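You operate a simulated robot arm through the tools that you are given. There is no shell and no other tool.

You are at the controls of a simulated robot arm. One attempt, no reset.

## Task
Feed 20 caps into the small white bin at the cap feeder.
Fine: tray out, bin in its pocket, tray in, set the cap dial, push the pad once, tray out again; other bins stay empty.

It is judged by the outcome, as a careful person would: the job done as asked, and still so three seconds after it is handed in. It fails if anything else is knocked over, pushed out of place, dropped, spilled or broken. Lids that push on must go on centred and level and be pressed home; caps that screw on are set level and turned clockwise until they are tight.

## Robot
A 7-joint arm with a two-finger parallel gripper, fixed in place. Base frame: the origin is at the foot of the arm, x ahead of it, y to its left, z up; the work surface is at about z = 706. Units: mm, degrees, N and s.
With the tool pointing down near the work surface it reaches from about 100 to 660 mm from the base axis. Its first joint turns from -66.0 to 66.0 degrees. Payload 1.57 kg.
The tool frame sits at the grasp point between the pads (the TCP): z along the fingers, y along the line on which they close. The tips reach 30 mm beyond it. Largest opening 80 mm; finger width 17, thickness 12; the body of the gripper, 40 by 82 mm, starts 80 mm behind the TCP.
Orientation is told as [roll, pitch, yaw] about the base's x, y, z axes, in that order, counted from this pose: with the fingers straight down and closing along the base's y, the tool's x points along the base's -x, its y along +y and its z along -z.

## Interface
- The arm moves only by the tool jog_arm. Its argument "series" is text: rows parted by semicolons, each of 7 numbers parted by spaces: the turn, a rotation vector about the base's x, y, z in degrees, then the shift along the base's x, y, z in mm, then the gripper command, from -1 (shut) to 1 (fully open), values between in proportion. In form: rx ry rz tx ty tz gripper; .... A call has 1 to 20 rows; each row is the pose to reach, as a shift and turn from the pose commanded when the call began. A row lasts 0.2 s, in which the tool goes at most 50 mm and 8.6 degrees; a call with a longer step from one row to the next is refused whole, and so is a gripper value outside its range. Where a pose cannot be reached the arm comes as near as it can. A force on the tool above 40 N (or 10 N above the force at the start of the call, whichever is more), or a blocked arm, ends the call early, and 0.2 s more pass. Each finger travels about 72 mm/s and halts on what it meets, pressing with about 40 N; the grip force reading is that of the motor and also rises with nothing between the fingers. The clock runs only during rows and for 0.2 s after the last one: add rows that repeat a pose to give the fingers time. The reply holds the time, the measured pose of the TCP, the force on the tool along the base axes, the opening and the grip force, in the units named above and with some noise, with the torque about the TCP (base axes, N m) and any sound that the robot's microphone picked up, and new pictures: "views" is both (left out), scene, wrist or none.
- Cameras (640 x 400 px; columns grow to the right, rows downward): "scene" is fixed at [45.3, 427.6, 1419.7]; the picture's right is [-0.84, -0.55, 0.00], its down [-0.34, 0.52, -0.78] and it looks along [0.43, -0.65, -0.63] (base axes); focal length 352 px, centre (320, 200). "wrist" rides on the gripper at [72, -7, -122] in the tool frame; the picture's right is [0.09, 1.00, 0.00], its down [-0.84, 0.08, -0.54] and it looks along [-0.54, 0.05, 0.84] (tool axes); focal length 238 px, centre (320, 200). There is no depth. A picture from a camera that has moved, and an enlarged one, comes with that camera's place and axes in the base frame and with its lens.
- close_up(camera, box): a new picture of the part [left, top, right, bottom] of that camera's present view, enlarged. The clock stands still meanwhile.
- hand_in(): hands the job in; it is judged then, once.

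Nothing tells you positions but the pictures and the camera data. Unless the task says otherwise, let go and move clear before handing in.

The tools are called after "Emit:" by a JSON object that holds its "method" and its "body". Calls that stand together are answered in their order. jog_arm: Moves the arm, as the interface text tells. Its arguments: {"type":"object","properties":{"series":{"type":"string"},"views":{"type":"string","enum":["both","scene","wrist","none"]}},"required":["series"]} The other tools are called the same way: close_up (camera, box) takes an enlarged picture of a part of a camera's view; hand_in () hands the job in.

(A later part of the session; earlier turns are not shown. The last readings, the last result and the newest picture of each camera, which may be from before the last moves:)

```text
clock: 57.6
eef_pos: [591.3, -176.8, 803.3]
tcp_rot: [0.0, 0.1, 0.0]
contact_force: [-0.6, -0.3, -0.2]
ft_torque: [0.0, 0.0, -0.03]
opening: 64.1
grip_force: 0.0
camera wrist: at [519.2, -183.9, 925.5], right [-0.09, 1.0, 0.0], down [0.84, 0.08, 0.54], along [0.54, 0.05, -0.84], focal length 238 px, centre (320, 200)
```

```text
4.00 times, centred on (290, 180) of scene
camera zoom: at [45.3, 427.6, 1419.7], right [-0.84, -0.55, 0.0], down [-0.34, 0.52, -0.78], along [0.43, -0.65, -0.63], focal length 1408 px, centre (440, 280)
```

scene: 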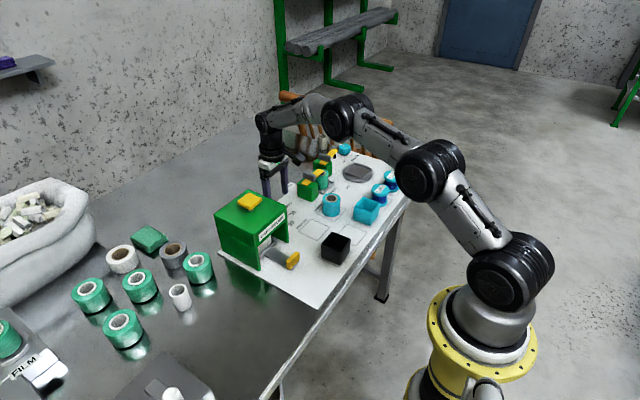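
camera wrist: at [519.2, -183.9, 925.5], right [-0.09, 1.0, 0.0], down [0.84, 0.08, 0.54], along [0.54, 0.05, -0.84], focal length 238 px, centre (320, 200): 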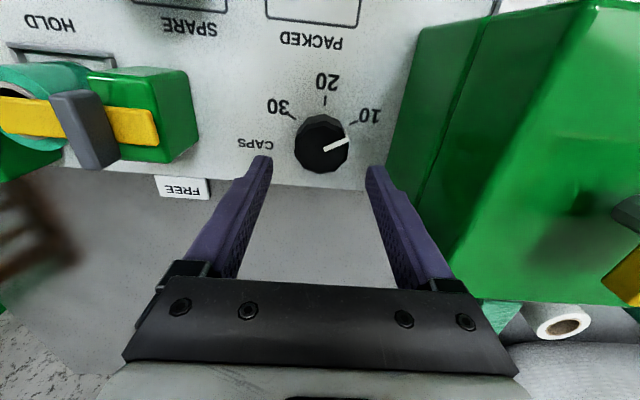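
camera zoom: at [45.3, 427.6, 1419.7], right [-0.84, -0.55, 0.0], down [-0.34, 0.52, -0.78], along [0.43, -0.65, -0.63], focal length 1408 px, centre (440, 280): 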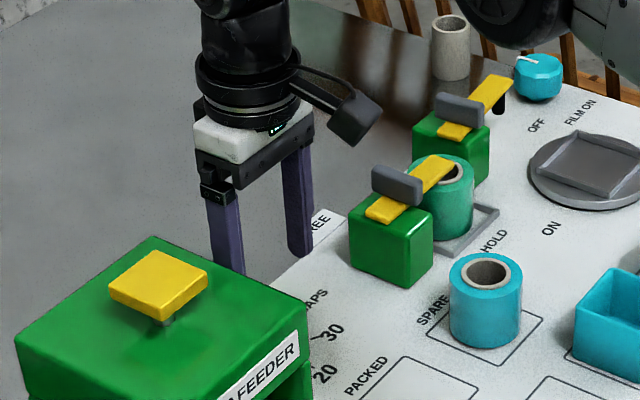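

The dial centre lies within about 1 mm of the TCP. I descend around it, close on it, and check.

Emit:
{"method": "jog_arm", "body": {"series": "0 0 0 0 0.7 -25 0.6;0 0 0 0 0.7 -50 0.6;0 0 0 0 0.7 -62 0.6;0 0 0 0 0.7 -62 0.6;0 0 0 0 0.7 -62 0.3;0 0 0 0 0.7 -62 0.1;0 0 0 0 0.7 -62 0;0 0 0 0 0.7 -62 0"}}

Emit:
{"method": "close_up", "body": {"camera": "wrist", "box": [240, 80, 400, 220]}}

```text
clock: 59.4
eef_pos: [591.6, -175.4, 741.3]
tcp_rot: [0.1, 0.0, 0.0]
contact_force: [1.5, 7.9, -0.6]
ft_torque: [0.03, -0.03, -0.03]
opening: 44.7
grip_force: 45.5
camera wrist: at [520.9, -182.9, 864.2], right [-0.09, 1.0, 0.0], down [0.84, 0.08, 0.54], along [0.54, 0.05, -0.84], focal length 238 px, centre (320, 200)
```

scene: 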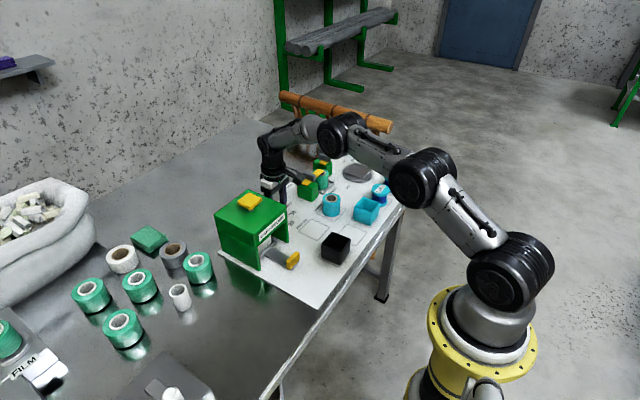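
wrist: 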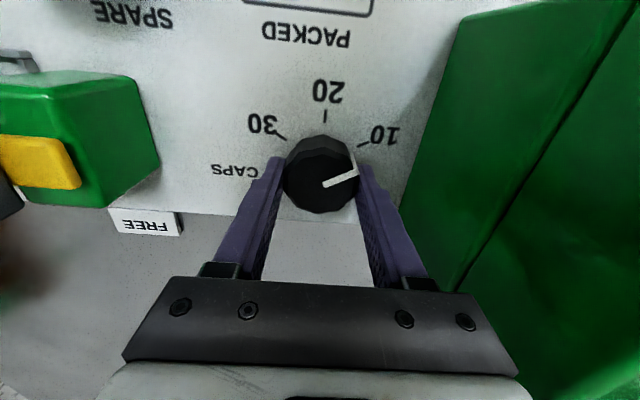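

```text
2.86 times, centred on (320, 150) of wrist
camera zoom: at [520.9, -182.9, 864.2], right [-0.09, 1.0, 0.0], down [0.84, 0.08, 0.54], along [0.54, 0.05, -0.84], focal length 681 px, centre (320, 343)
```

zoom: 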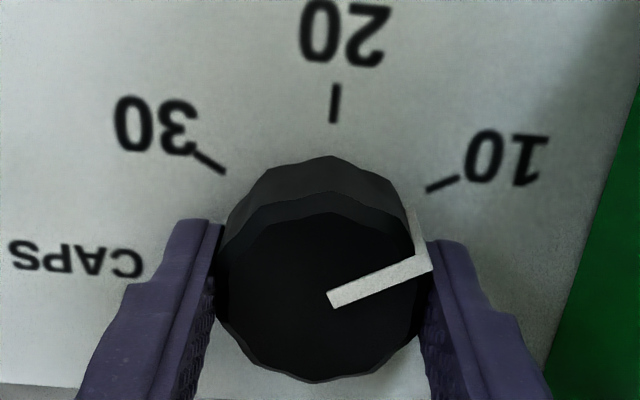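

The knob is gripped at 44.7 mm. I turn it anticlockwise in small steps, first 30°.

Emit:
{"method": "jog_arm", "body": {"series": "0 0 3 0 0 0 -0.1;0 0 8 0 0 0 -0.1;0 0 13 0 0 0 -0.1;0 0 18 0 0 0 -0.1;0 0 23 0 0 0 -0.1;0 0 27 0 0 0 -0.1;0 0 30 0 0 0 -0.1;0 0 30 0 0 0 -0.1"}}

Emit:
{"method": "close_up", "body": {"camera": "wrist", "box": [240, 80, 400, 220]}}

```text
clock: 61.2
eef_pos: [593.0, -173.8, 742.2]
tcp_rot: [0.1, 0.0, 30.1]
contact_force: [0.1, 17.5, -4.3]
ft_torque: [0.08, -0.62, -0.04]
opening: 44.8
grip_force: 44.9
camera wrist: at [533.7, -216.7, 864.2], right [-0.58, 0.82, 0.0], down [0.69, 0.49, 0.54], along [0.44, 0.32, -0.84], focal length 238 px, centre (320, 200)
```

scene: 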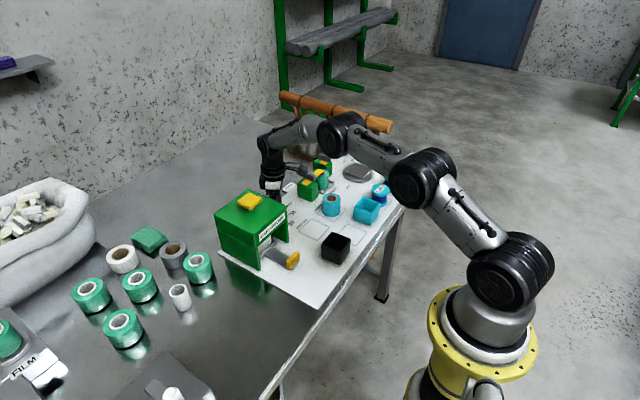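
wrist: 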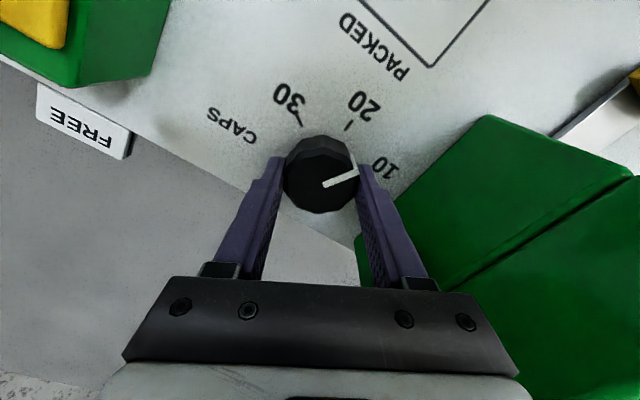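

```text
2.86 times, centred on (320, 150) of wrist
camera zoom: at [533.7, -216.7, 864.2], right [-0.58, 0.82, 0.0], down [0.69, 0.49, 0.54], along [0.44, 0.32, -0.84], focal length 681 px, centre (320, 343)
```

zoom: 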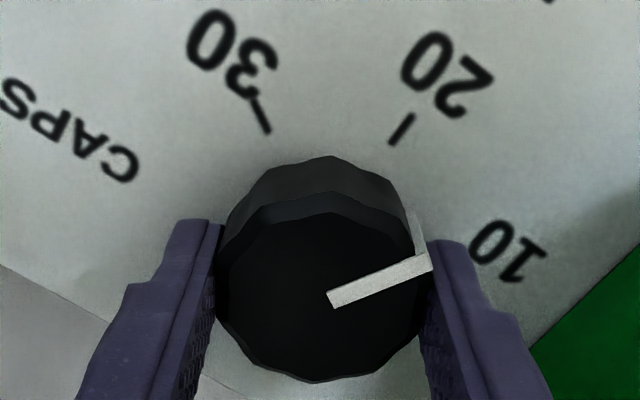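

The knob turns with the gripper. I turn another 30°.

Emit:
{"method": "jog_arm", "body": {"series": "0 0 3 0 0 0 -0.1;0 0 8 0 0 0 -0.1;0 0 13 0 0 0 -0.1;0 0 18 0 0 0 -0.1;0 0 23 0 0 0 -0.1;0 0 27 0 0 0 -0.1;0 0 30 0 0 0 -0.1;0 0 30 0 0 0 -0.1"}}

Emit:
{"method": "close_up", "body": {"camera": "wrist", "box": [240, 80, 400, 220]}}

```text
clock: 63.0
eef_pos: [591.2, -172.9, 742.3]
tcp_rot: [0.3, 0.0, 60.1]
contact_force: [-9.2, 23.7, 2.0]
ft_torque: [-0.44, 0.15, -0.04]
opening: 44.6
grip_force: 45.4
camera wrist: at [561.7, -239.7, 864.1], right [-0.91, 0.42, 0.0], down [0.35, 0.76, 0.54], along [0.22, 0.49, -0.84], focal length 238 px, centre (320, 200)
```

scene: 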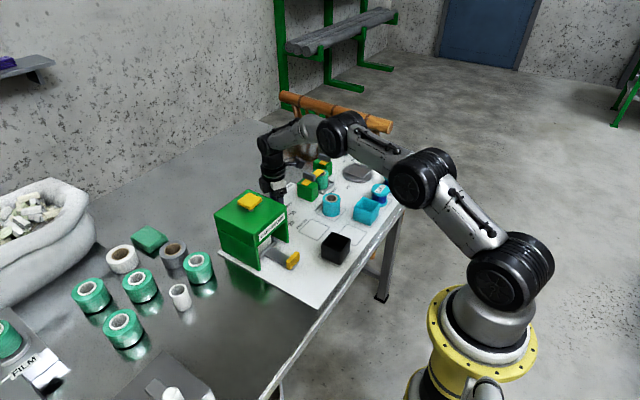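
wrist: 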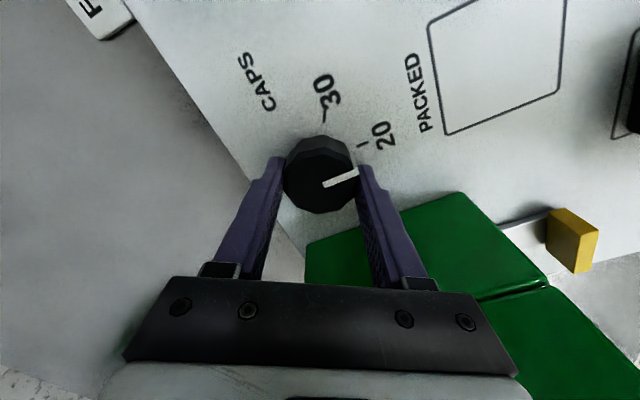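

```text
2.86 times, centred on (320, 150) of wrist
camera zoom: at [561.7, -239.7, 864.1], right [-0.91, 0.42, 0.0], down [0.35, 0.76, 0.54], along [0.22, 0.49, -0.84], focal length 681 px, centre (320, 343)
```

zoom: 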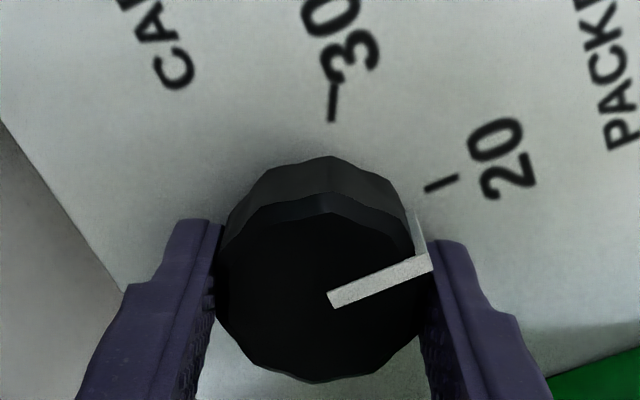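

The pointer now stands to 20 just as it stood to 10 before. I release, rise and look from above.

Emit:
{"method": "jog_arm", "body": {"series": "0 0 0 0 0 0 0.1;0 0 0 0 0 0 0.3;0 0 0 0 0 0 0.5;0 0 0 0 0 0 0.5;0 0 0 0 0 20 0.5;0 0 0 0 0 50 0.5;0 0 0 0 0 85 0.5;0 0 0 0 0 120 0.5;0 0 0 0 0 150 0.5;0 0 -8 0 0 175 0.5;0 0 -16 0 0 185 0.5;0 0 -24 0 0 185 0.5;0 0 -32 0 0 185 0.5;0 0 -40 0 0 185 0.5;0 0 -48 0 0 185 0.5;0 0 -56 0 0 185 0.5;0 0 -60 -45 0 185 0.5;0 0 -60 -45 0 185 0.5"}}

Emit:
{"method": "close_up", "body": {"camera": "wrist", "box": [200, 60, 440, 230]}}

```text
clock: 66.8
eef_pos: [548.5, -175.6, 928.0]
tcp_rot: [0.0, 0.0, -0.1]
contact_force: [0.2, -0.1, 0.0]
ft_torque: [0.0, 0.0, -0.04]
opening: 60.4
grip_force: 0.1
camera wrist: at [475.7, -183.1, 1050.5], right [-0.09, 1.0, 0.0], down [0.84, 0.08, 0.54], along [0.54, 0.05, -0.84], focal length 238 px, centre (320, 200)
```

scene: 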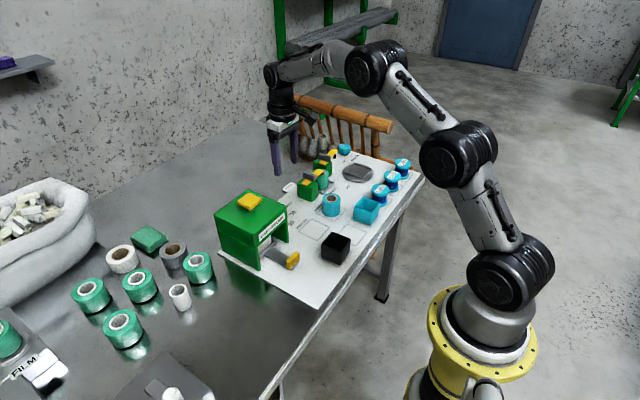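
wrist: 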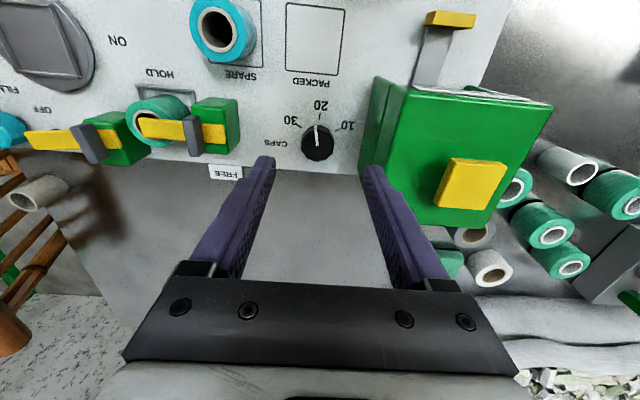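

```text
2.35 times, centred on (320, 145) of wrist
camera zoom: at [475.7, -183.1, 1050.5], right [-0.09, 1.0, 0.0], down [0.84, 0.08, 0.54], along [0.54, 0.05, -0.84], focal length 561 px, centre (320, 329)
```

zoom: 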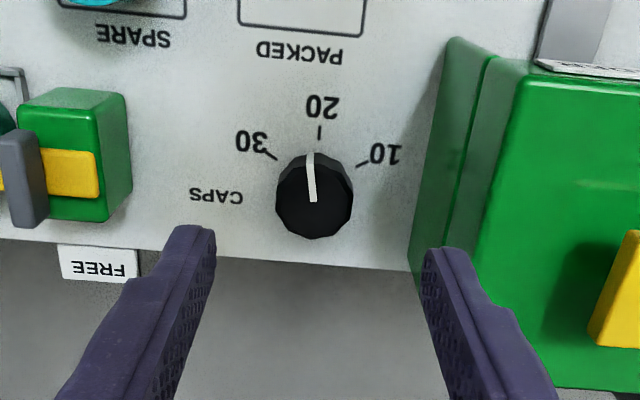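

Emit:
{"method": "close_up", "body": {"camera": "wrist", "box": [285, 90, 355, 165]}}

```text
5.33 times, centred on (320, 128) of wrist
camera zoom: at [475.7, -183.1, 1050.5], right [-0.09, 1.0, 0.0], down [0.84, 0.08, 0.54], along [0.54, 0.05, -0.84], focal length 1271 px, centre (320, 587)
```

zoom: 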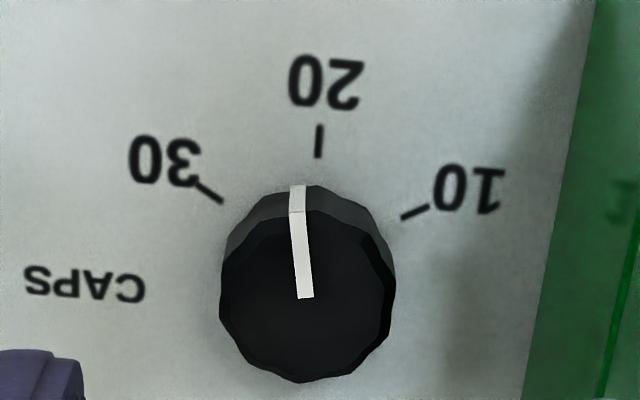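

The pointer ended about 11° past 20, towards 30; it slipped on release because the grip was off-centre. I'll correct it: grip again better centred at yaw +11°, turn back to 0 and release very slowly.

Emit:
{"method": "jog_arm", "body": {"series": "0 0 5 22 0.2 -40 0.6;0 0 11 43 0.2 -80 0.6;0 0 11 43 0.2 -120 0.6;0 0 11 43 0.2 -155 0.6;0 0 11 43 0.2 -178 0.6;0 0 11 43 0.2 -184 0.6;0 0 11 43 0.2 -184 0.6;0 0 11 43 0.2 -184 0.3;0 0 11 43 0.2 -184 0.2;0 0 11 43 0.2 -184 0.14;0 0 11 43 0.2 -184 0.1;0 0 11 43 0.2 -184 0.08;0 0 11 43 0.2 -184 0.08"}}

Emit:
{"method": "close_up", "body": {"camera": "wrist", "box": [260, 90, 380, 220]}}

```text
clock: 69.6
eef_pos: [588.4, -174.8, 744.1]
tcp_rot: [0.0, -0.1, 10.9]
contact_force: [0.1, -1.7, 0.1]
ft_torque: [0.02, -0.03, -0.02]
opening: 45.3
grip_force: 1.1
camera wrist: at [519.9, -196.0, 866.2], right [-0.28, 0.96, 0.0], down [0.81, 0.24, 0.54], along [0.52, 0.15, -0.84], focal length 238 px, centre (320, 200)
```

scene: 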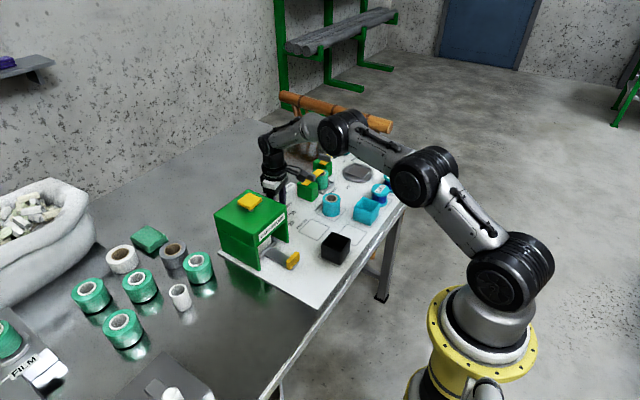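
wrist: 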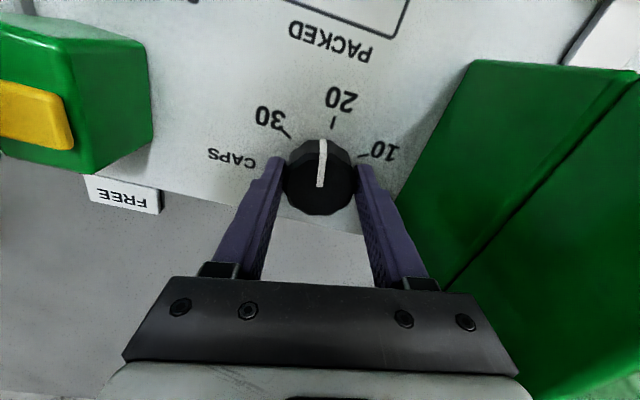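

```text
3.08 times, centred on (320, 155) of wrist
camera zoom: at [519.9, -196.0, 866.2], right [-0.28, 0.96, 0.0], down [0.81, 0.24, 0.54], along [0.52, 0.15, -0.84], focal length 733 px, centre (320, 338)
```

zoom: 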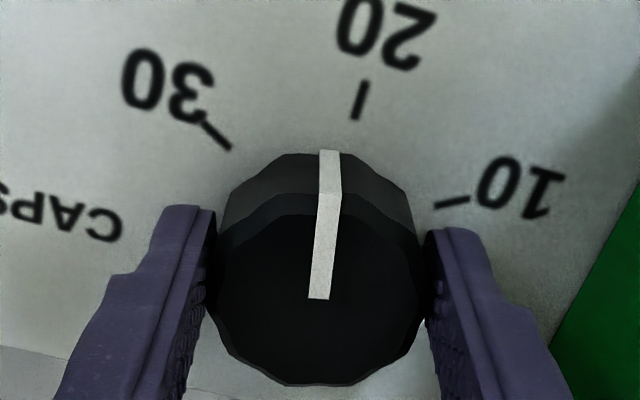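

Emit:
{"method": "jog_arm", "body": {"series": "0 0 0 0 0 0 0.03;0 0 0 0 0 0 0;0 0 0 0 0 0 0;0 0 -3 0 0 0 0;0 0 -6 0 0 0 0;0 0 -9 0 0 0 0;0 0 -11 0 0 0 0;0 0 -11 0 0 0 0"}}

Emit:
{"method": "close_up", "body": {"camera": "wrist", "box": [260, 90, 380, 220]}}

```text
clock: 71.4
eef_pos: [589.7, -175.4, 743.5]
tcp_rot: [0.0, 0.0, -0.1]
contact_force: [-9.2, -9.9, 4.7]
ft_torque: [-0.12, -0.04, -0.03]
opening: 44.4
grip_force: 45.3
camera wrist: at [517.7, -182.6, 866.4], right [-0.09, 1.0, 0.0], down [0.84, 0.08, 0.54], along [0.54, 0.05, -0.84], focal length 238 px, centre (320, 200)
```

scene: 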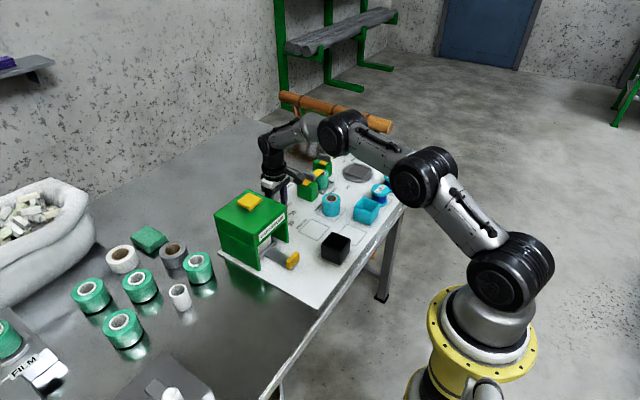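
wrist: 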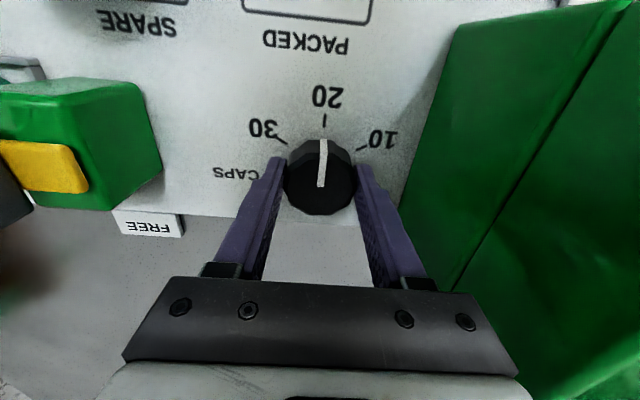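

```text
3.08 times, centred on (320, 155) of wrist
camera zoom: at [517.7, -182.6, 866.4], right [-0.09, 1.0, 0.0], down [0.84, 0.08, 0.54], along [0.54, 0.05, -0.84], focal length 733 px, centre (320, 338)
```

zoom: 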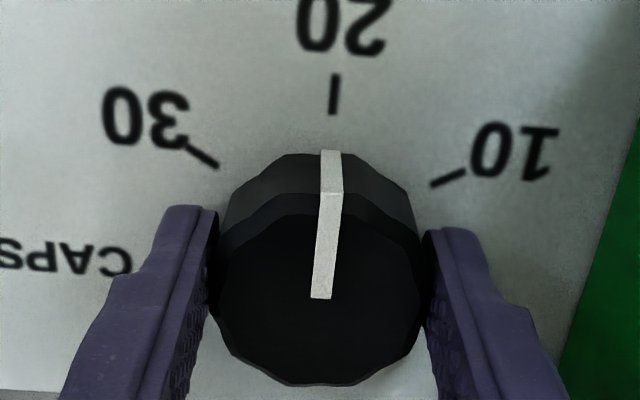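

The pointer is now within 1° of the 20 mark. I release very slowly and rise.

Emit:
{"method": "jog_arm", "body": {"series": "0 0 0 -0.3 -0.3 0 0.05;0 0 0 -0.3 -0.3 0 0.1;0 0 0 -0.3 -0.3 0 0.13;0 0 0 -0.3 -0.3 0 0.16;0 0 0 -0.3 -0.3 0 0.2;0 0 0 -0.3 -0.3 0 0.3;0 0 0 -0.3 -0.3 0 0.45;0 0 0 -0.3 -0.3 0 0.5"}}

Emit:
{"method": "close_up", "body": {"camera": "wrist", "box": [260, 90, 380, 220]}}

```text
clock: 73.2
eef_pos: [590.1, -174.6, 744.7]
tcp_rot: [-0.1, 0.0, -0.1]
contact_force: [0.8, -0.2, -0.7]
ft_torque: [0.01, 0.01, -0.01]
opening: 59.9
grip_force: 0.0
camera wrist: at [517.8, -182.4, 866.2], right [-0.09, 1.0, 0.0], down [0.84, 0.08, 0.54], along [0.54, 0.05, -0.84], focal length 238 px, centre (320, 200)
```

scene: 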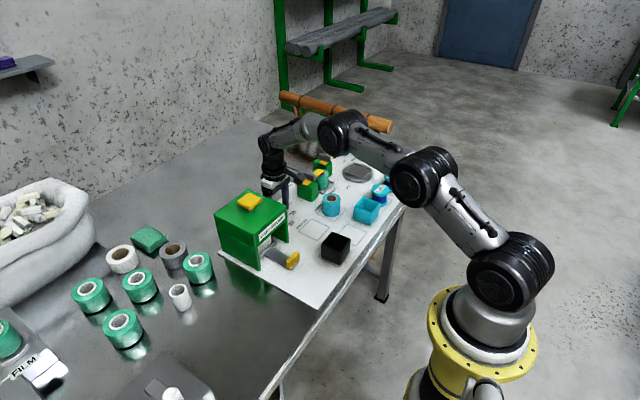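
wrist: 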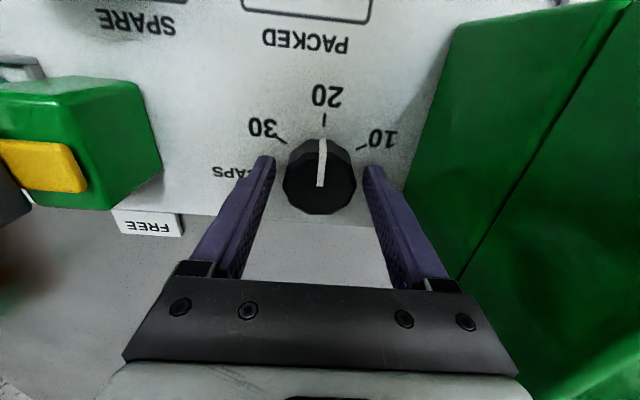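

```text
3.08 times, centred on (320, 155) of wrist
camera zoom: at [517.8, -182.4, 866.2], right [-0.09, 1.0, 0.0], down [0.84, 0.08, 0.54], along [0.54, 0.05, -0.84], focal length 733 px, centre (320, 338)
```

zoom: 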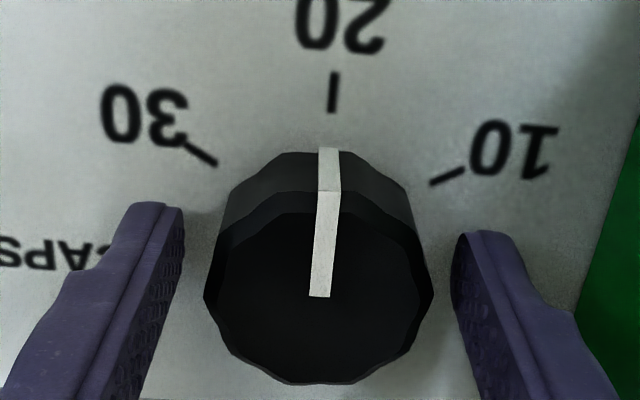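

The dial is at 20 and stayed there on release. I rise and move above the feeder's yellow pad.

Emit:
{"method": "jog_arm", "body": {"series": "0 0 0 0 0 15 0.5;0 0 0 0 0 45 0.5;0 0 0 0 0 85 0.5;0 0 0 0 0 125 0.5;0 0 0 0 0 165 0.5;0 0 0 0 0 205 0.5;0 0 0 0 0 225 0;0 0 0 -10 30 225 -0.5;0 0 0 -20 70 225 -1;0 0 0 -25 110 225 -1;0 0 0 -27 132 225 -1;0 0 0 -27 132 225 -1;0 0 0 -27 132 225 -1"}}

Emit:
{"method": "close_up", "body": {"camera": "wrist", "box": [200, 60, 440, 290]}}

Emit:
{"method": "close_up", "body": {"camera": "scene", "box": [190, 140, 330, 280]}}

```text
clock: 76.0
eef_pos: [561.5, -44.5, 969.6]
tcp_rot: [0.0, 0.0, 0.1]
contact_force: [1.4, 0.2, 0.3]
ft_torque: [0.01, -0.05, -0.01]
opening: 0.0
grip_force: 21.5
camera wrist: at [489.0, -52.2, 1092.1], right [-0.09, 1.0, 0.0], down [0.84, 0.08, 0.54], along [0.54, 0.05, -0.84], focal length 238 px, centre (320, 200)
```

scene: 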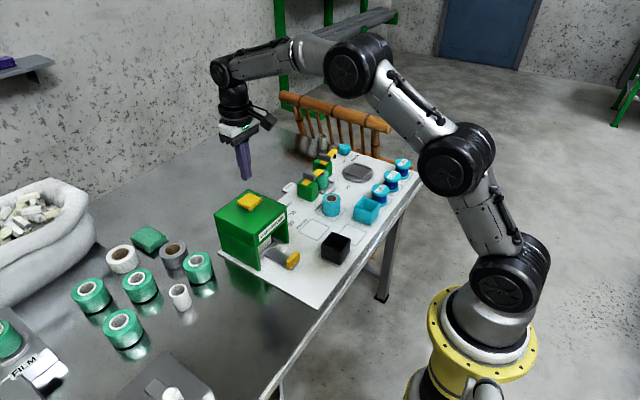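
wrist: 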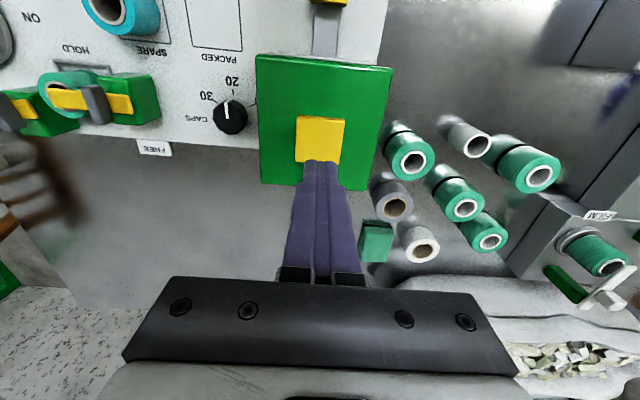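

```text
1.74 times, centred on (320, 175) of wrist
camera zoom: at [489.0, -52.2, 1092.1], right [-0.09, 1.0, 0.0], down [0.84, 0.08, 0.54], along [0.54, 0.05, -0.84], focal length 414 px, centre (320, 244)
```

zoom: 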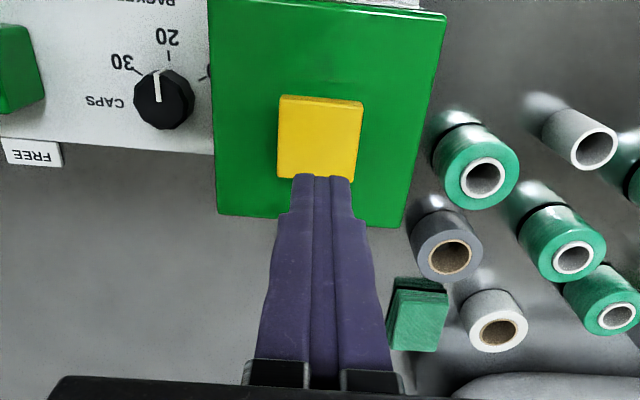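

```text
2.86 times, centred on (260, 210) of scene
camera zoom: at [45.3, 427.6, 1419.7], right [-0.84, -0.55, 0.0], down [-0.34, 0.52, -0.78], along [0.43, -0.65, -0.63], focal length 1006 px, centre (491, 171)
```

zoom: 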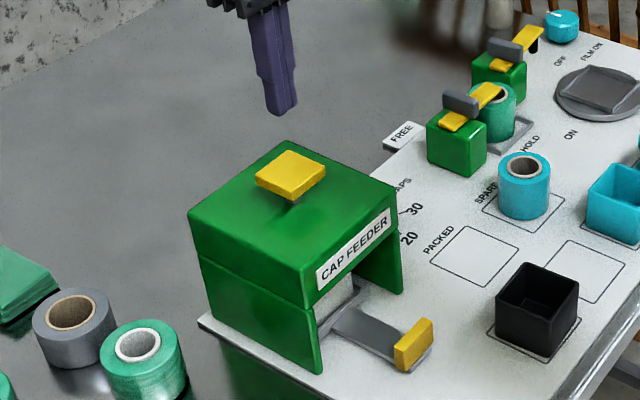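

The pad is centred at about (568, -45.5) with its top near z=860. I lower the closed fingers to just above it and check.

Emit:
{"method": "jog_arm", "body": {"series": "0 0 0 4 -2 -25 -1;0 0 0 4 -2 -50 -1;0 0 0 4 -2 -62 -1;0 0 0 4 -2 -62 -1"}}

Emit:
{"method": "close_up", "body": {"camera": "scene", "box": [190, 150, 310, 250]}}

Emit:
{"method": "close_up", "body": {"camera": "wrist", "box": [240, 80, 400, 220]}}

```text
clock: 77.0
eef_pos: [566.6, -44.7, 906.0]
tcp_rot: [0.0, 0.0, 0.0]
contact_force: [0.0, -0.2, 0.6]
ft_torque: [0.03, -0.01, 0.01]
opening: 0.1
grip_force: 21.7
camera wrist: at [494.3, -52.5, 1028.8], right [-0.09, 1.0, 0.0], down [0.84, 0.08, 0.54], along [0.54, 0.05, -0.84], focal length 238 px, centre (320, 200)
```

scene: 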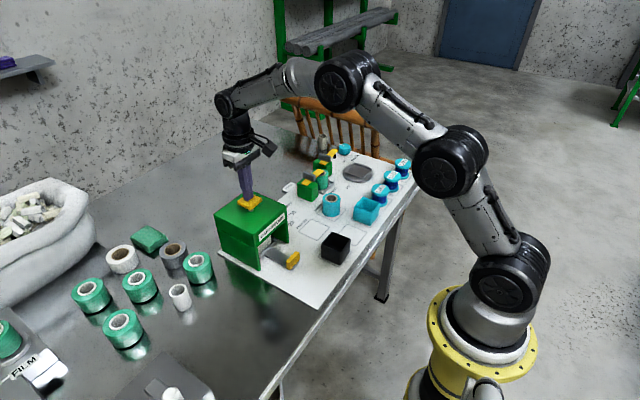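
wrist: 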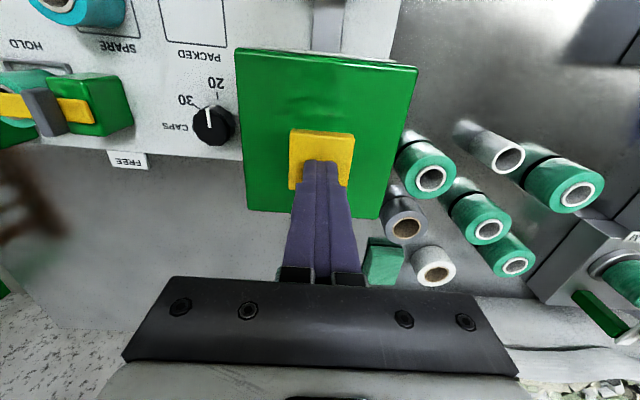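

```text
4.00 times, centred on (250, 200) of scene
camera zoom: at [45.3, 427.6, 1419.7], right [-0.84, -0.55, 0.0], down [-0.34, 0.52, -0.78], along [0.43, -0.65, -0.63], focal length 1408 px, centre (600, 200)
```

zoom: 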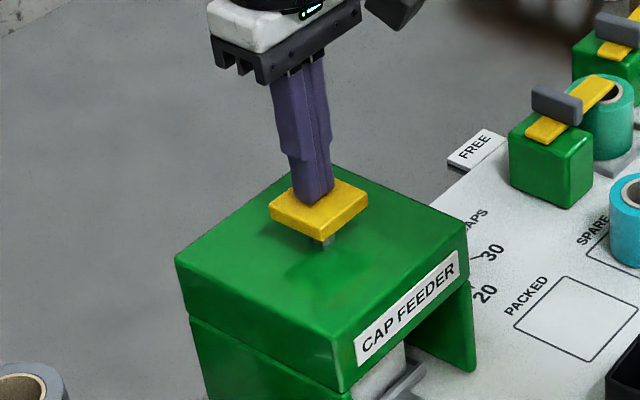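

```text
2.86 times, centred on (320, 150) of wrist
camera zoom: at [494.3, -52.5, 1028.8], right [-0.09, 1.0, 0.0], down [0.84, 0.08, 0.54], along [0.54, 0.05, -0.84], focal length 681 px, centre (320, 343)
```

zoom: 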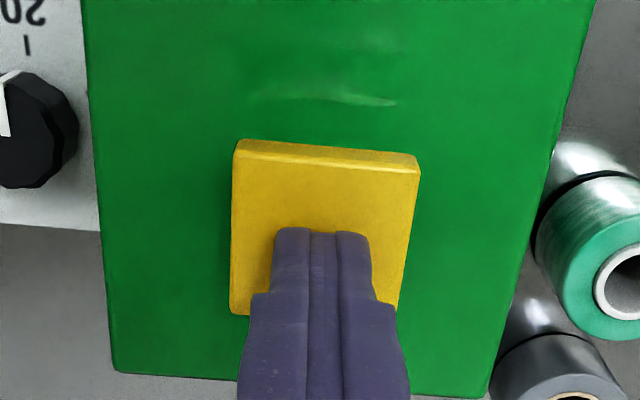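

The fingertips are centred just above the pad. I press it once in one smooth motion, then see the reading.

Emit:
{"method": "jog_arm", "body": {"series": "0 0 0 0 0 -3 -1;0 0 0 0 0 -6 -1;0 0 0 0 0 -9 -1;0 0 0 0 0 -12 -1;0 0 0 0 0 -15 -1;0 0 0 0 0 -18 -1;0 0 0 0 0 -21 -1;0 0 0 0 0 -24 -1;0 0 0 0 0 -26 -1;0 0 0 0 0 -28 -1"}}

Emit:
{"method": "close_up", "body": {"camera": "scene", "box": [190, 170, 310, 290]}}

```text
clock: 79.0
eef_pos: [569.3, -44.6, 889.0]
tcp_rot: [-0.1, -0.5, 0.1]
contact_force: [-2.1, 1.1, 7.0]
ft_torque: [0.02, 0.09, 0.01]
opening: 0.1
grip_force: 20.9
heard: click
stopped in row 9: the force on the tool passed its limit at 43 N (the readings are from after the stop); the commanded pose is now the measured one
camera wrist: at [495.9, -52.4, 1010.5], right [-0.09, 1.0, 0.0], down [0.83, 0.08, 0.55], along [0.55, 0.05, -0.84], focal length 238 px, centre (320, 200)
```

scene: 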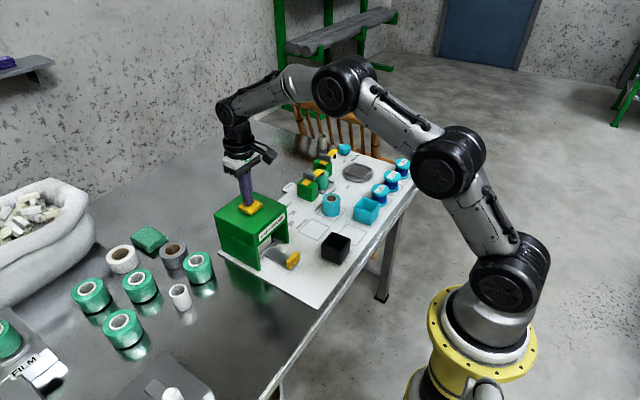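
wrist: 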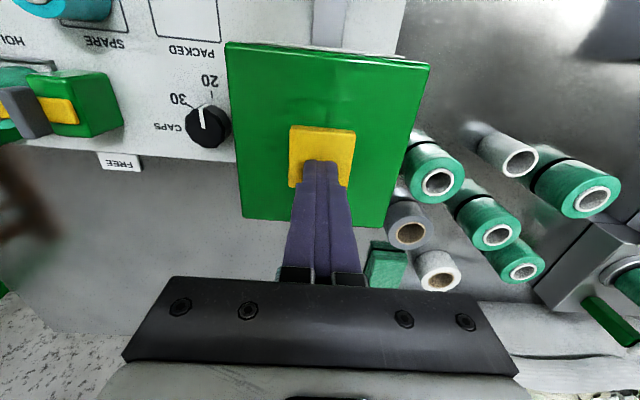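

```text
3.33 times, centred on (250, 230) of scene
camera zoom: at [45.1, 427.6, 1419.7], right [-0.84, -0.55, 0.0], down [-0.34, 0.52, -0.78], along [0.43, -0.65, -0.63], focal length 1173 px, centre (553, 100)
```

zoom: 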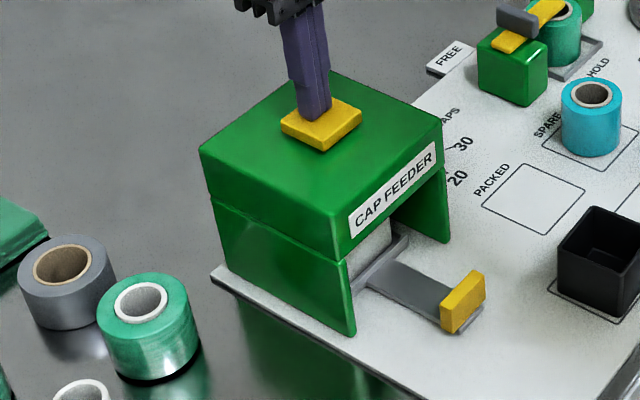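

A click was heard, so the pad was pressed. I rise off it without touching it again.

Emit:
{"method": "jog_arm", "body": {"series": "0 0 0 0 0 10 -1;0 0 0 0 0 30 -1;0 0 0 0 0 60 -1;0 0 0 0 0 85 -1;0 0 0 0 0 85 -1;0 0 0 0 0 85 -1;0 0 0 0 0 85 -1"}}

Emit:
{"method": "close_up", "body": {"camera": "scene", "box": [190, 170, 310, 290]}}

```text
clock: 80.6
eef_pos: [567.4, -45.2, 970.4]
tcp_rot: [0.1, -0.3, 0.0]
contact_force: [0.1, -0.1, -0.1]
ft_torque: [0.02, -0.01, -0.04]
opening: 0.0
grip_force: 21.2
camera wrist: at [495.6, -53.1, 1093.0], right [-0.09, 1.0, 0.0], down [0.83, 0.08, 0.55], along [0.54, 0.05, -0.84], focal length 238 px, centre (320, 200)
```

scene: 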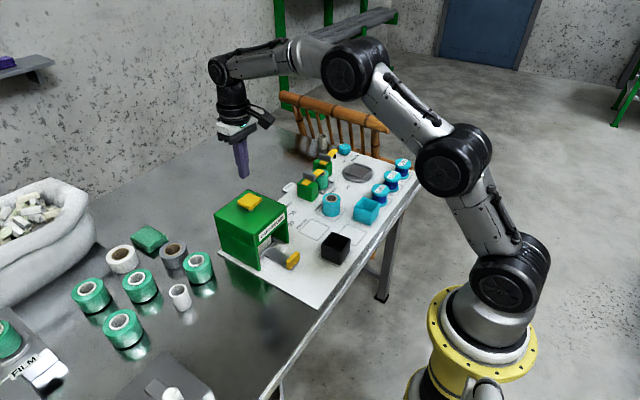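
wrist: 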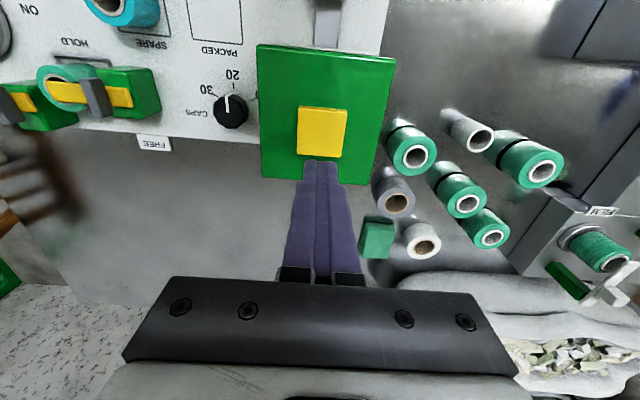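

```text
3.33 times, centred on (250, 230) of scene
camera zoom: at [45.3, 427.6, 1419.7], right [-0.84, -0.55, 0.0], down [-0.34, 0.52, -0.78], along [0.43, -0.65, -0.63], focal length 1173 px, centre (553, 100)
```

zoom: 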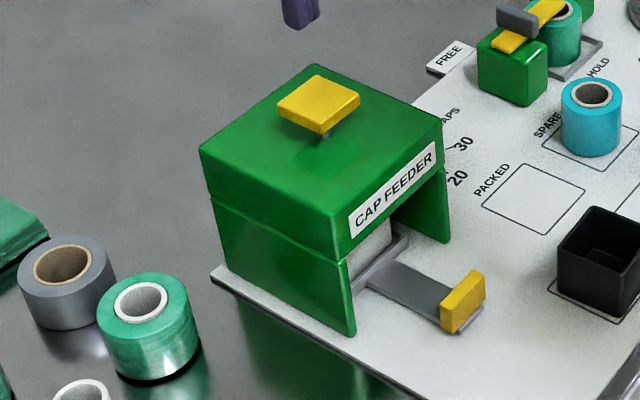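

The pad has sprung back. Now I return to the tray handle and open the fingers around it.

Emit:
{"method": "jog_arm", "body": {"series": "0 0.3 0 -40 -0.5 0 -0.5;0 0.5 0 -85 -0.8 0 0.2;0 0.5 0 -125 -0.8 0 0.6;0 0.5 0 -128 -0.8 -40 0.6;0 0.5 0 -128 -0.8 -85 0.6;0 0.5 0 -128 -0.8 -130 0.6;0 0.5 0 -128 -0.8 -155 0.6;0 0.5 0 -128 -0.8 -155 0.6;0 0.5 0 -128 -0.8 -155 0.6"}}

Emit:
{"method": "close_up", "body": {"camera": "wrist", "box": [240, 80, 400, 220]}}

```text
clock: 82.6
eef_pos: [440.4, -44.7, 816.9]
tcp_rot: [0.0, 0.3, 0.0]
contact_force: [0.6, 0.4, 0.4]
ft_torque: [0.0, 0.02, 0.03]
opening: 64.0
grip_force: 0.0
camera wrist: at [369.3, -52.8, 938.2], right [-0.09, 1.0, 0.0], down [0.84, 0.08, 0.54], along [0.54, 0.05, -0.84], focal length 238 px, centre (320, 200)
```

scene: 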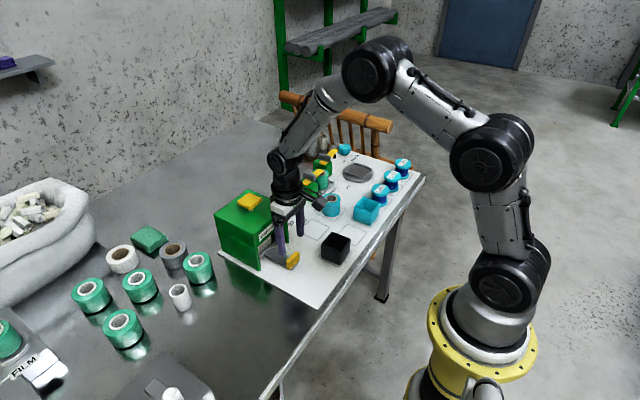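
wrist: 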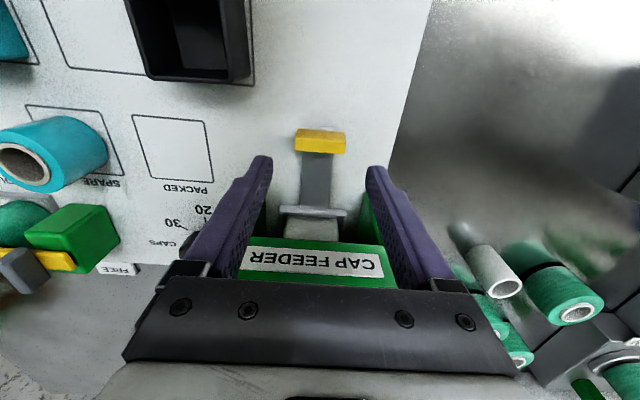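

```text
2.86 times, centred on (320, 150) of wrist
camera zoom: at [369.3, -52.8, 938.2], right [-0.09, 1.0, 0.0], down [0.84, 0.08, 0.54], along [0.54, 0.05, -0.84], focal length 681 px, centre (320, 343)
```

zoom: 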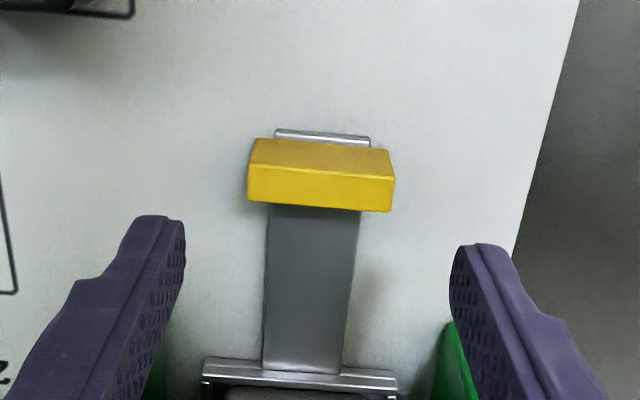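

Emit:
{"method": "jog_arm", "body": {"series": "0 0 0 0 -0.3 -30 0.6;0 0 0 0 -0.3 -60 0.6;0 0 0 0 -0.3 -73 0.6;0 0 0 0 -0.3 -73 0.6;0 0 0 0 -0.3 -73 0.3;0 0 0 0 -0.3 -73 0.1;0 0 0 0 -0.3 -73 -0.1;0 0 0 0 -0.3 -73 -0.1;0 0 0 -2 -0.3 -73 -0.1;0 0 0 -5 -0.3 -73 -0.1;0 0 0 -9 -0.3 -73 -0.1;0 0 0 -13 -0.3 -73 -0.1;0 0 0 -18 -0.3 -73 -0.1;0 0 0 -23 -0.3 -73 -0.1;0 0 0 -28 -0.3 -73 -0.1;0 0 0 -33 -0.3 -73 -0.1;0 0 0 -37 -0.3 -73 -0.1;0 0 0 -40 -0.3 -73 -0.1;0 0 0 -40 -0.3 -73 -0.1"}}

Emit:
{"method": "close_up", "body": {"camera": "scene", "box": [210, 190, 370, 290]}}

```text
clock: 86.6
eef_pos: [398.8, -45.1, 743.1]
tcp_rot: [0.0, 0.4, 0.0]
contact_force: [0.4, 21.5, -18.4]
ft_torque: [0.42, 0.8, -0.06]
opening: 43.7
grip_force: 45.3
camera wrist: at [328.1, -52.8, 865.7], right [-0.09, 1.0, 0.0], down [0.84, 0.08, 0.54], along [0.53, 0.05, -0.84], focal length 238 px, centre (320, 200)
```

scene: 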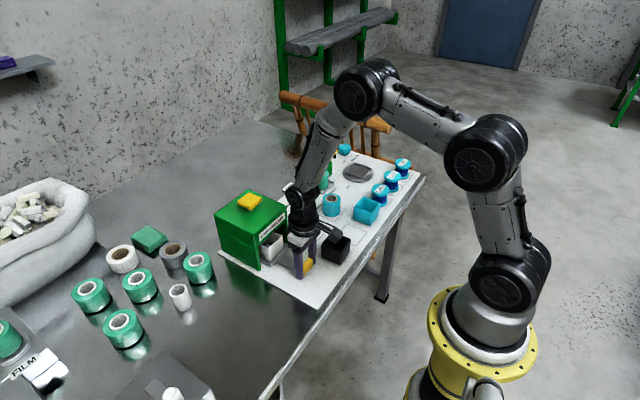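
wrist: 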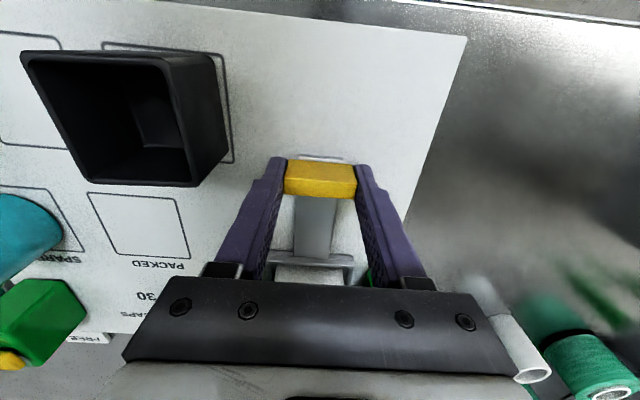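

```text
4.00 times, centred on (290, 240) of scene
camera zoom: at [45.5, 428.0, 1419.5], right [-0.84, -0.55, 0.0], down [-0.34, 0.52, -0.78], along [0.43, -0.65, -0.63], focal length 1408 px, centre (440, 40)
```

zoom: 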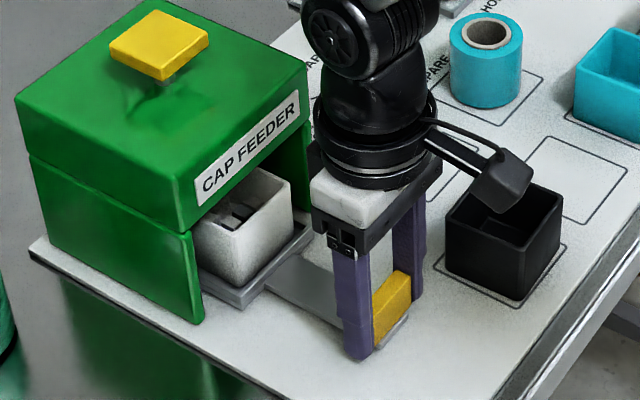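

Caps are visible in the bin. I pull the tray out the rest of the way.

Emit:
{"method": "jog_arm", "body": {"series": "0 0 0 -2 0 0.5 -0.1;0 0 0 -6 0 0.5 -0.1;0 0 0 -11 0 0.5 -0.1;0 0 0 -16 0 0.5 -0.1;0 0 0 -21 0 0.5 -0.1;0 0 0 -26 0 0.5 -0.1;0 0 0 -31 0 0.5 -0.1;0 0 0 -36 0 0.5 -0.1;0 0 0 -41 0 0.5 -0.1;0 0 0 -46 0 0.5 -0.1;0 0 0 -51 0 0.5 -0.1;0 0 0 -56 0 0.5 -0.1;0 0 0 -61 0 0.5 -0.1;0 0 0 -66 0 0.5 -0.1;0 0 0 -71 0 0.5 -0.1;0 0 0 -76 0 0.5 -0.1;0 0 0 -81 0 0.5 -0.1;0 0 0 -85 0 0.5 -0.1;0 0 0 -87 0 0.5 -0.1;0 0 0 -87 0 0.5 -0.1"}}

Emit:
{"method": "close_up", "body": {"camera": "scene", "box": [210, 190, 370, 290]}}

```text
clock: 87.2
eef_pos: [394.1, -44.6, 744.0]
tcp_rot: [-0.1, 0.3, 0.0]
contact_force: [0.6, 2.3, -1.6]
ft_torque: [-0.09, -0.26, -0.08]
opening: 43.7
grip_force: 45.1
stopped in row 3: the force on the tool passed its limit at 40 N (the readings are from after the stop); the commanded pose is now the measured one
camera wrist: at [322.7, -52.8, 865.7], right [-0.09, 1.0, 0.0], down [0.84, 0.08, 0.54], along [0.53, 0.05, -0.84], focal length 238 px, centre (320, 200)
```

scene: 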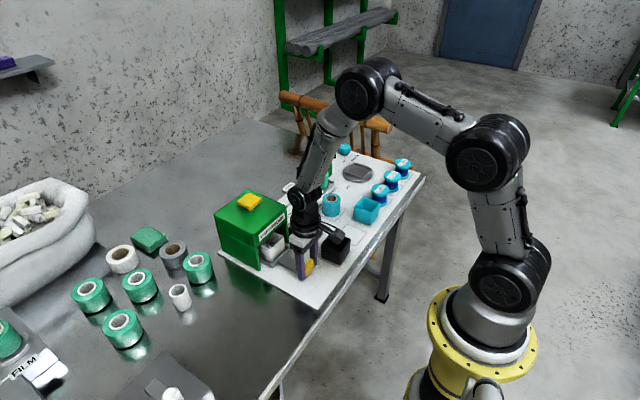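
wrist: 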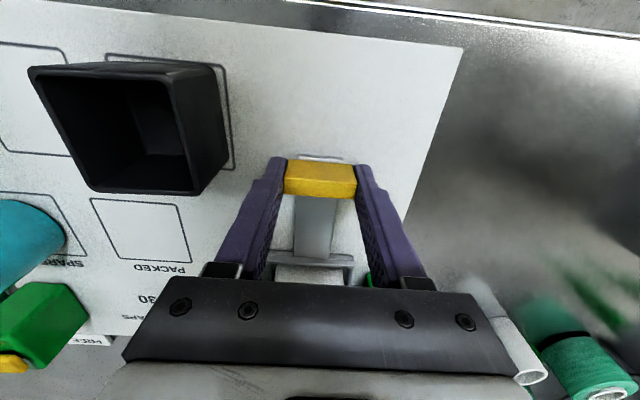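

```text
4.00 times, centred on (290, 240) of scene
camera zoom: at [45.3, 427.6, 1419.7], right [-0.84, -0.55, 0.0], down [-0.34, 0.52, -0.78], along [0.43, -0.65, -0.63], focal length 1408 px, centre (440, 40)
```

zoom: 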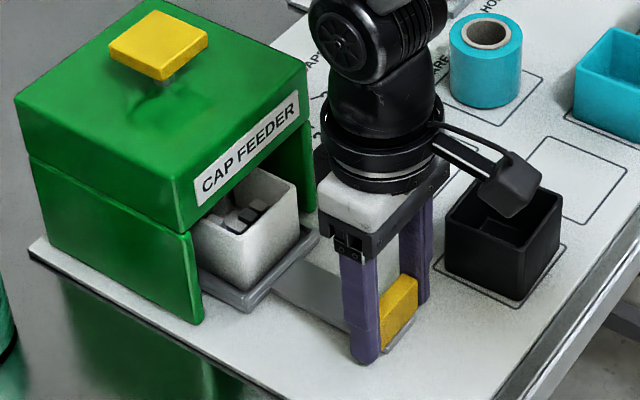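

The stop came only from sideways grip strain, now relieved. I continue the pull straight.

Emit:
{"method": "jog_arm", "body": {"series": "0 0 0 -2 0 0 0;0 0 0 -6 0 0 0;0 0 0 -10 0 0 0;0 0 0 -14 0 0 0;0 0 0 -18 0 0 0;0 0 0 -22 0 0 0;0 0 0 -26 0 0 0;0 0 0 -30 0 0 0;0 0 0 -34 0 0 0;0 0 0 -38 0 0 0;0 0 0 -40 0 0 0;0 0 0 -40 0 0 0", "views": "scene"}}

```text
clock: 89.8
eef_pos: [353.7, -44.6, 742.4]
tcp_rot: [0.0, 0.3, 0.0]
contact_force: [-0.1, 29.8, 13.5]
ft_torque: [0.56, 0.59, -0.05]
opening: 43.8
grip_force: 44.9
```

scene: 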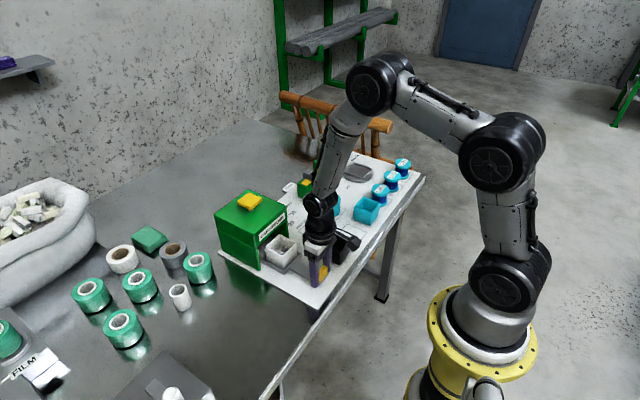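

Emit:
{"method": "jog_arm", "body": {"series": "0 0 0 0 0.6 0 0.03;0 0 0 -3 0.6 0 0.03;0 0 0 -7 0.6 0 0.03;0 0 0 -11 0.6 0 0.03;0 0 0 -15 0.6 0 0.03;0 0 0 -19 0.6 0 0.03;0 0 0 -23 0.6 0 0.03;0 0 0 -27 0.6 0 0.03;0 0 0 -31 0.6 0 0.03;0 0 0 -35 0.6 0 0.03;0 0 0 -38 0.6 0 0.03;0 0 0 -40 0.6 0 0.03;0 0 0 -40 0.6 0 0.03"}}

Emit:
{"method": "close_up", "body": {"camera": "scene", "box": [210, 190, 370, 290]}}

```text
clock: 92.6
eef_pos: [313.0, -44.8, 741.9]
tcp_rot: [0.0, 0.5, 0.0]
contact_force: [1.0, -1.5, 3.5]
ft_torque: [-0.12, -1.37, 0.02]
opening: 43.4
grip_force: 45.6
camera wrist: at [242.8, -52.8, 865.6], right [-0.09, 1.0, 0.0], down [0.84, 0.08, 0.54], along [0.53, 0.05, -0.84], focal length 238 px, centre (320, 200)
```

scene: 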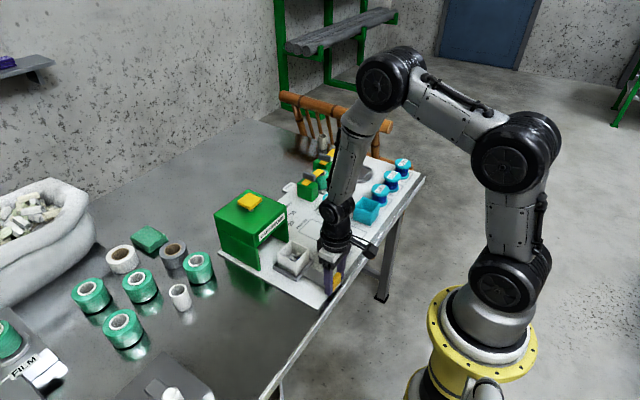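
wrist: 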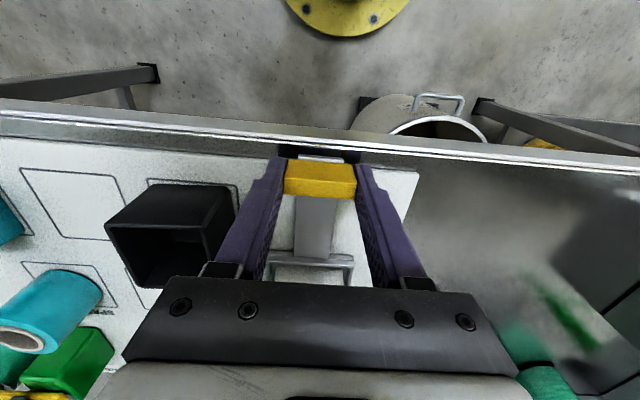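

```text
4.00 times, centred on (290, 240) of scene
camera zoom: at [45.2, 427.5, 1419.7], right [-0.84, -0.55, 0.0], down [-0.34, 0.52, -0.78], along [0.43, -0.65, -0.63], focal length 1408 px, centre (440, 40)
```

zoom: 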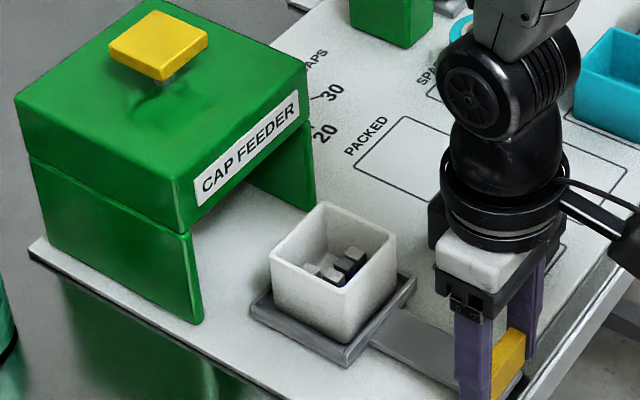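

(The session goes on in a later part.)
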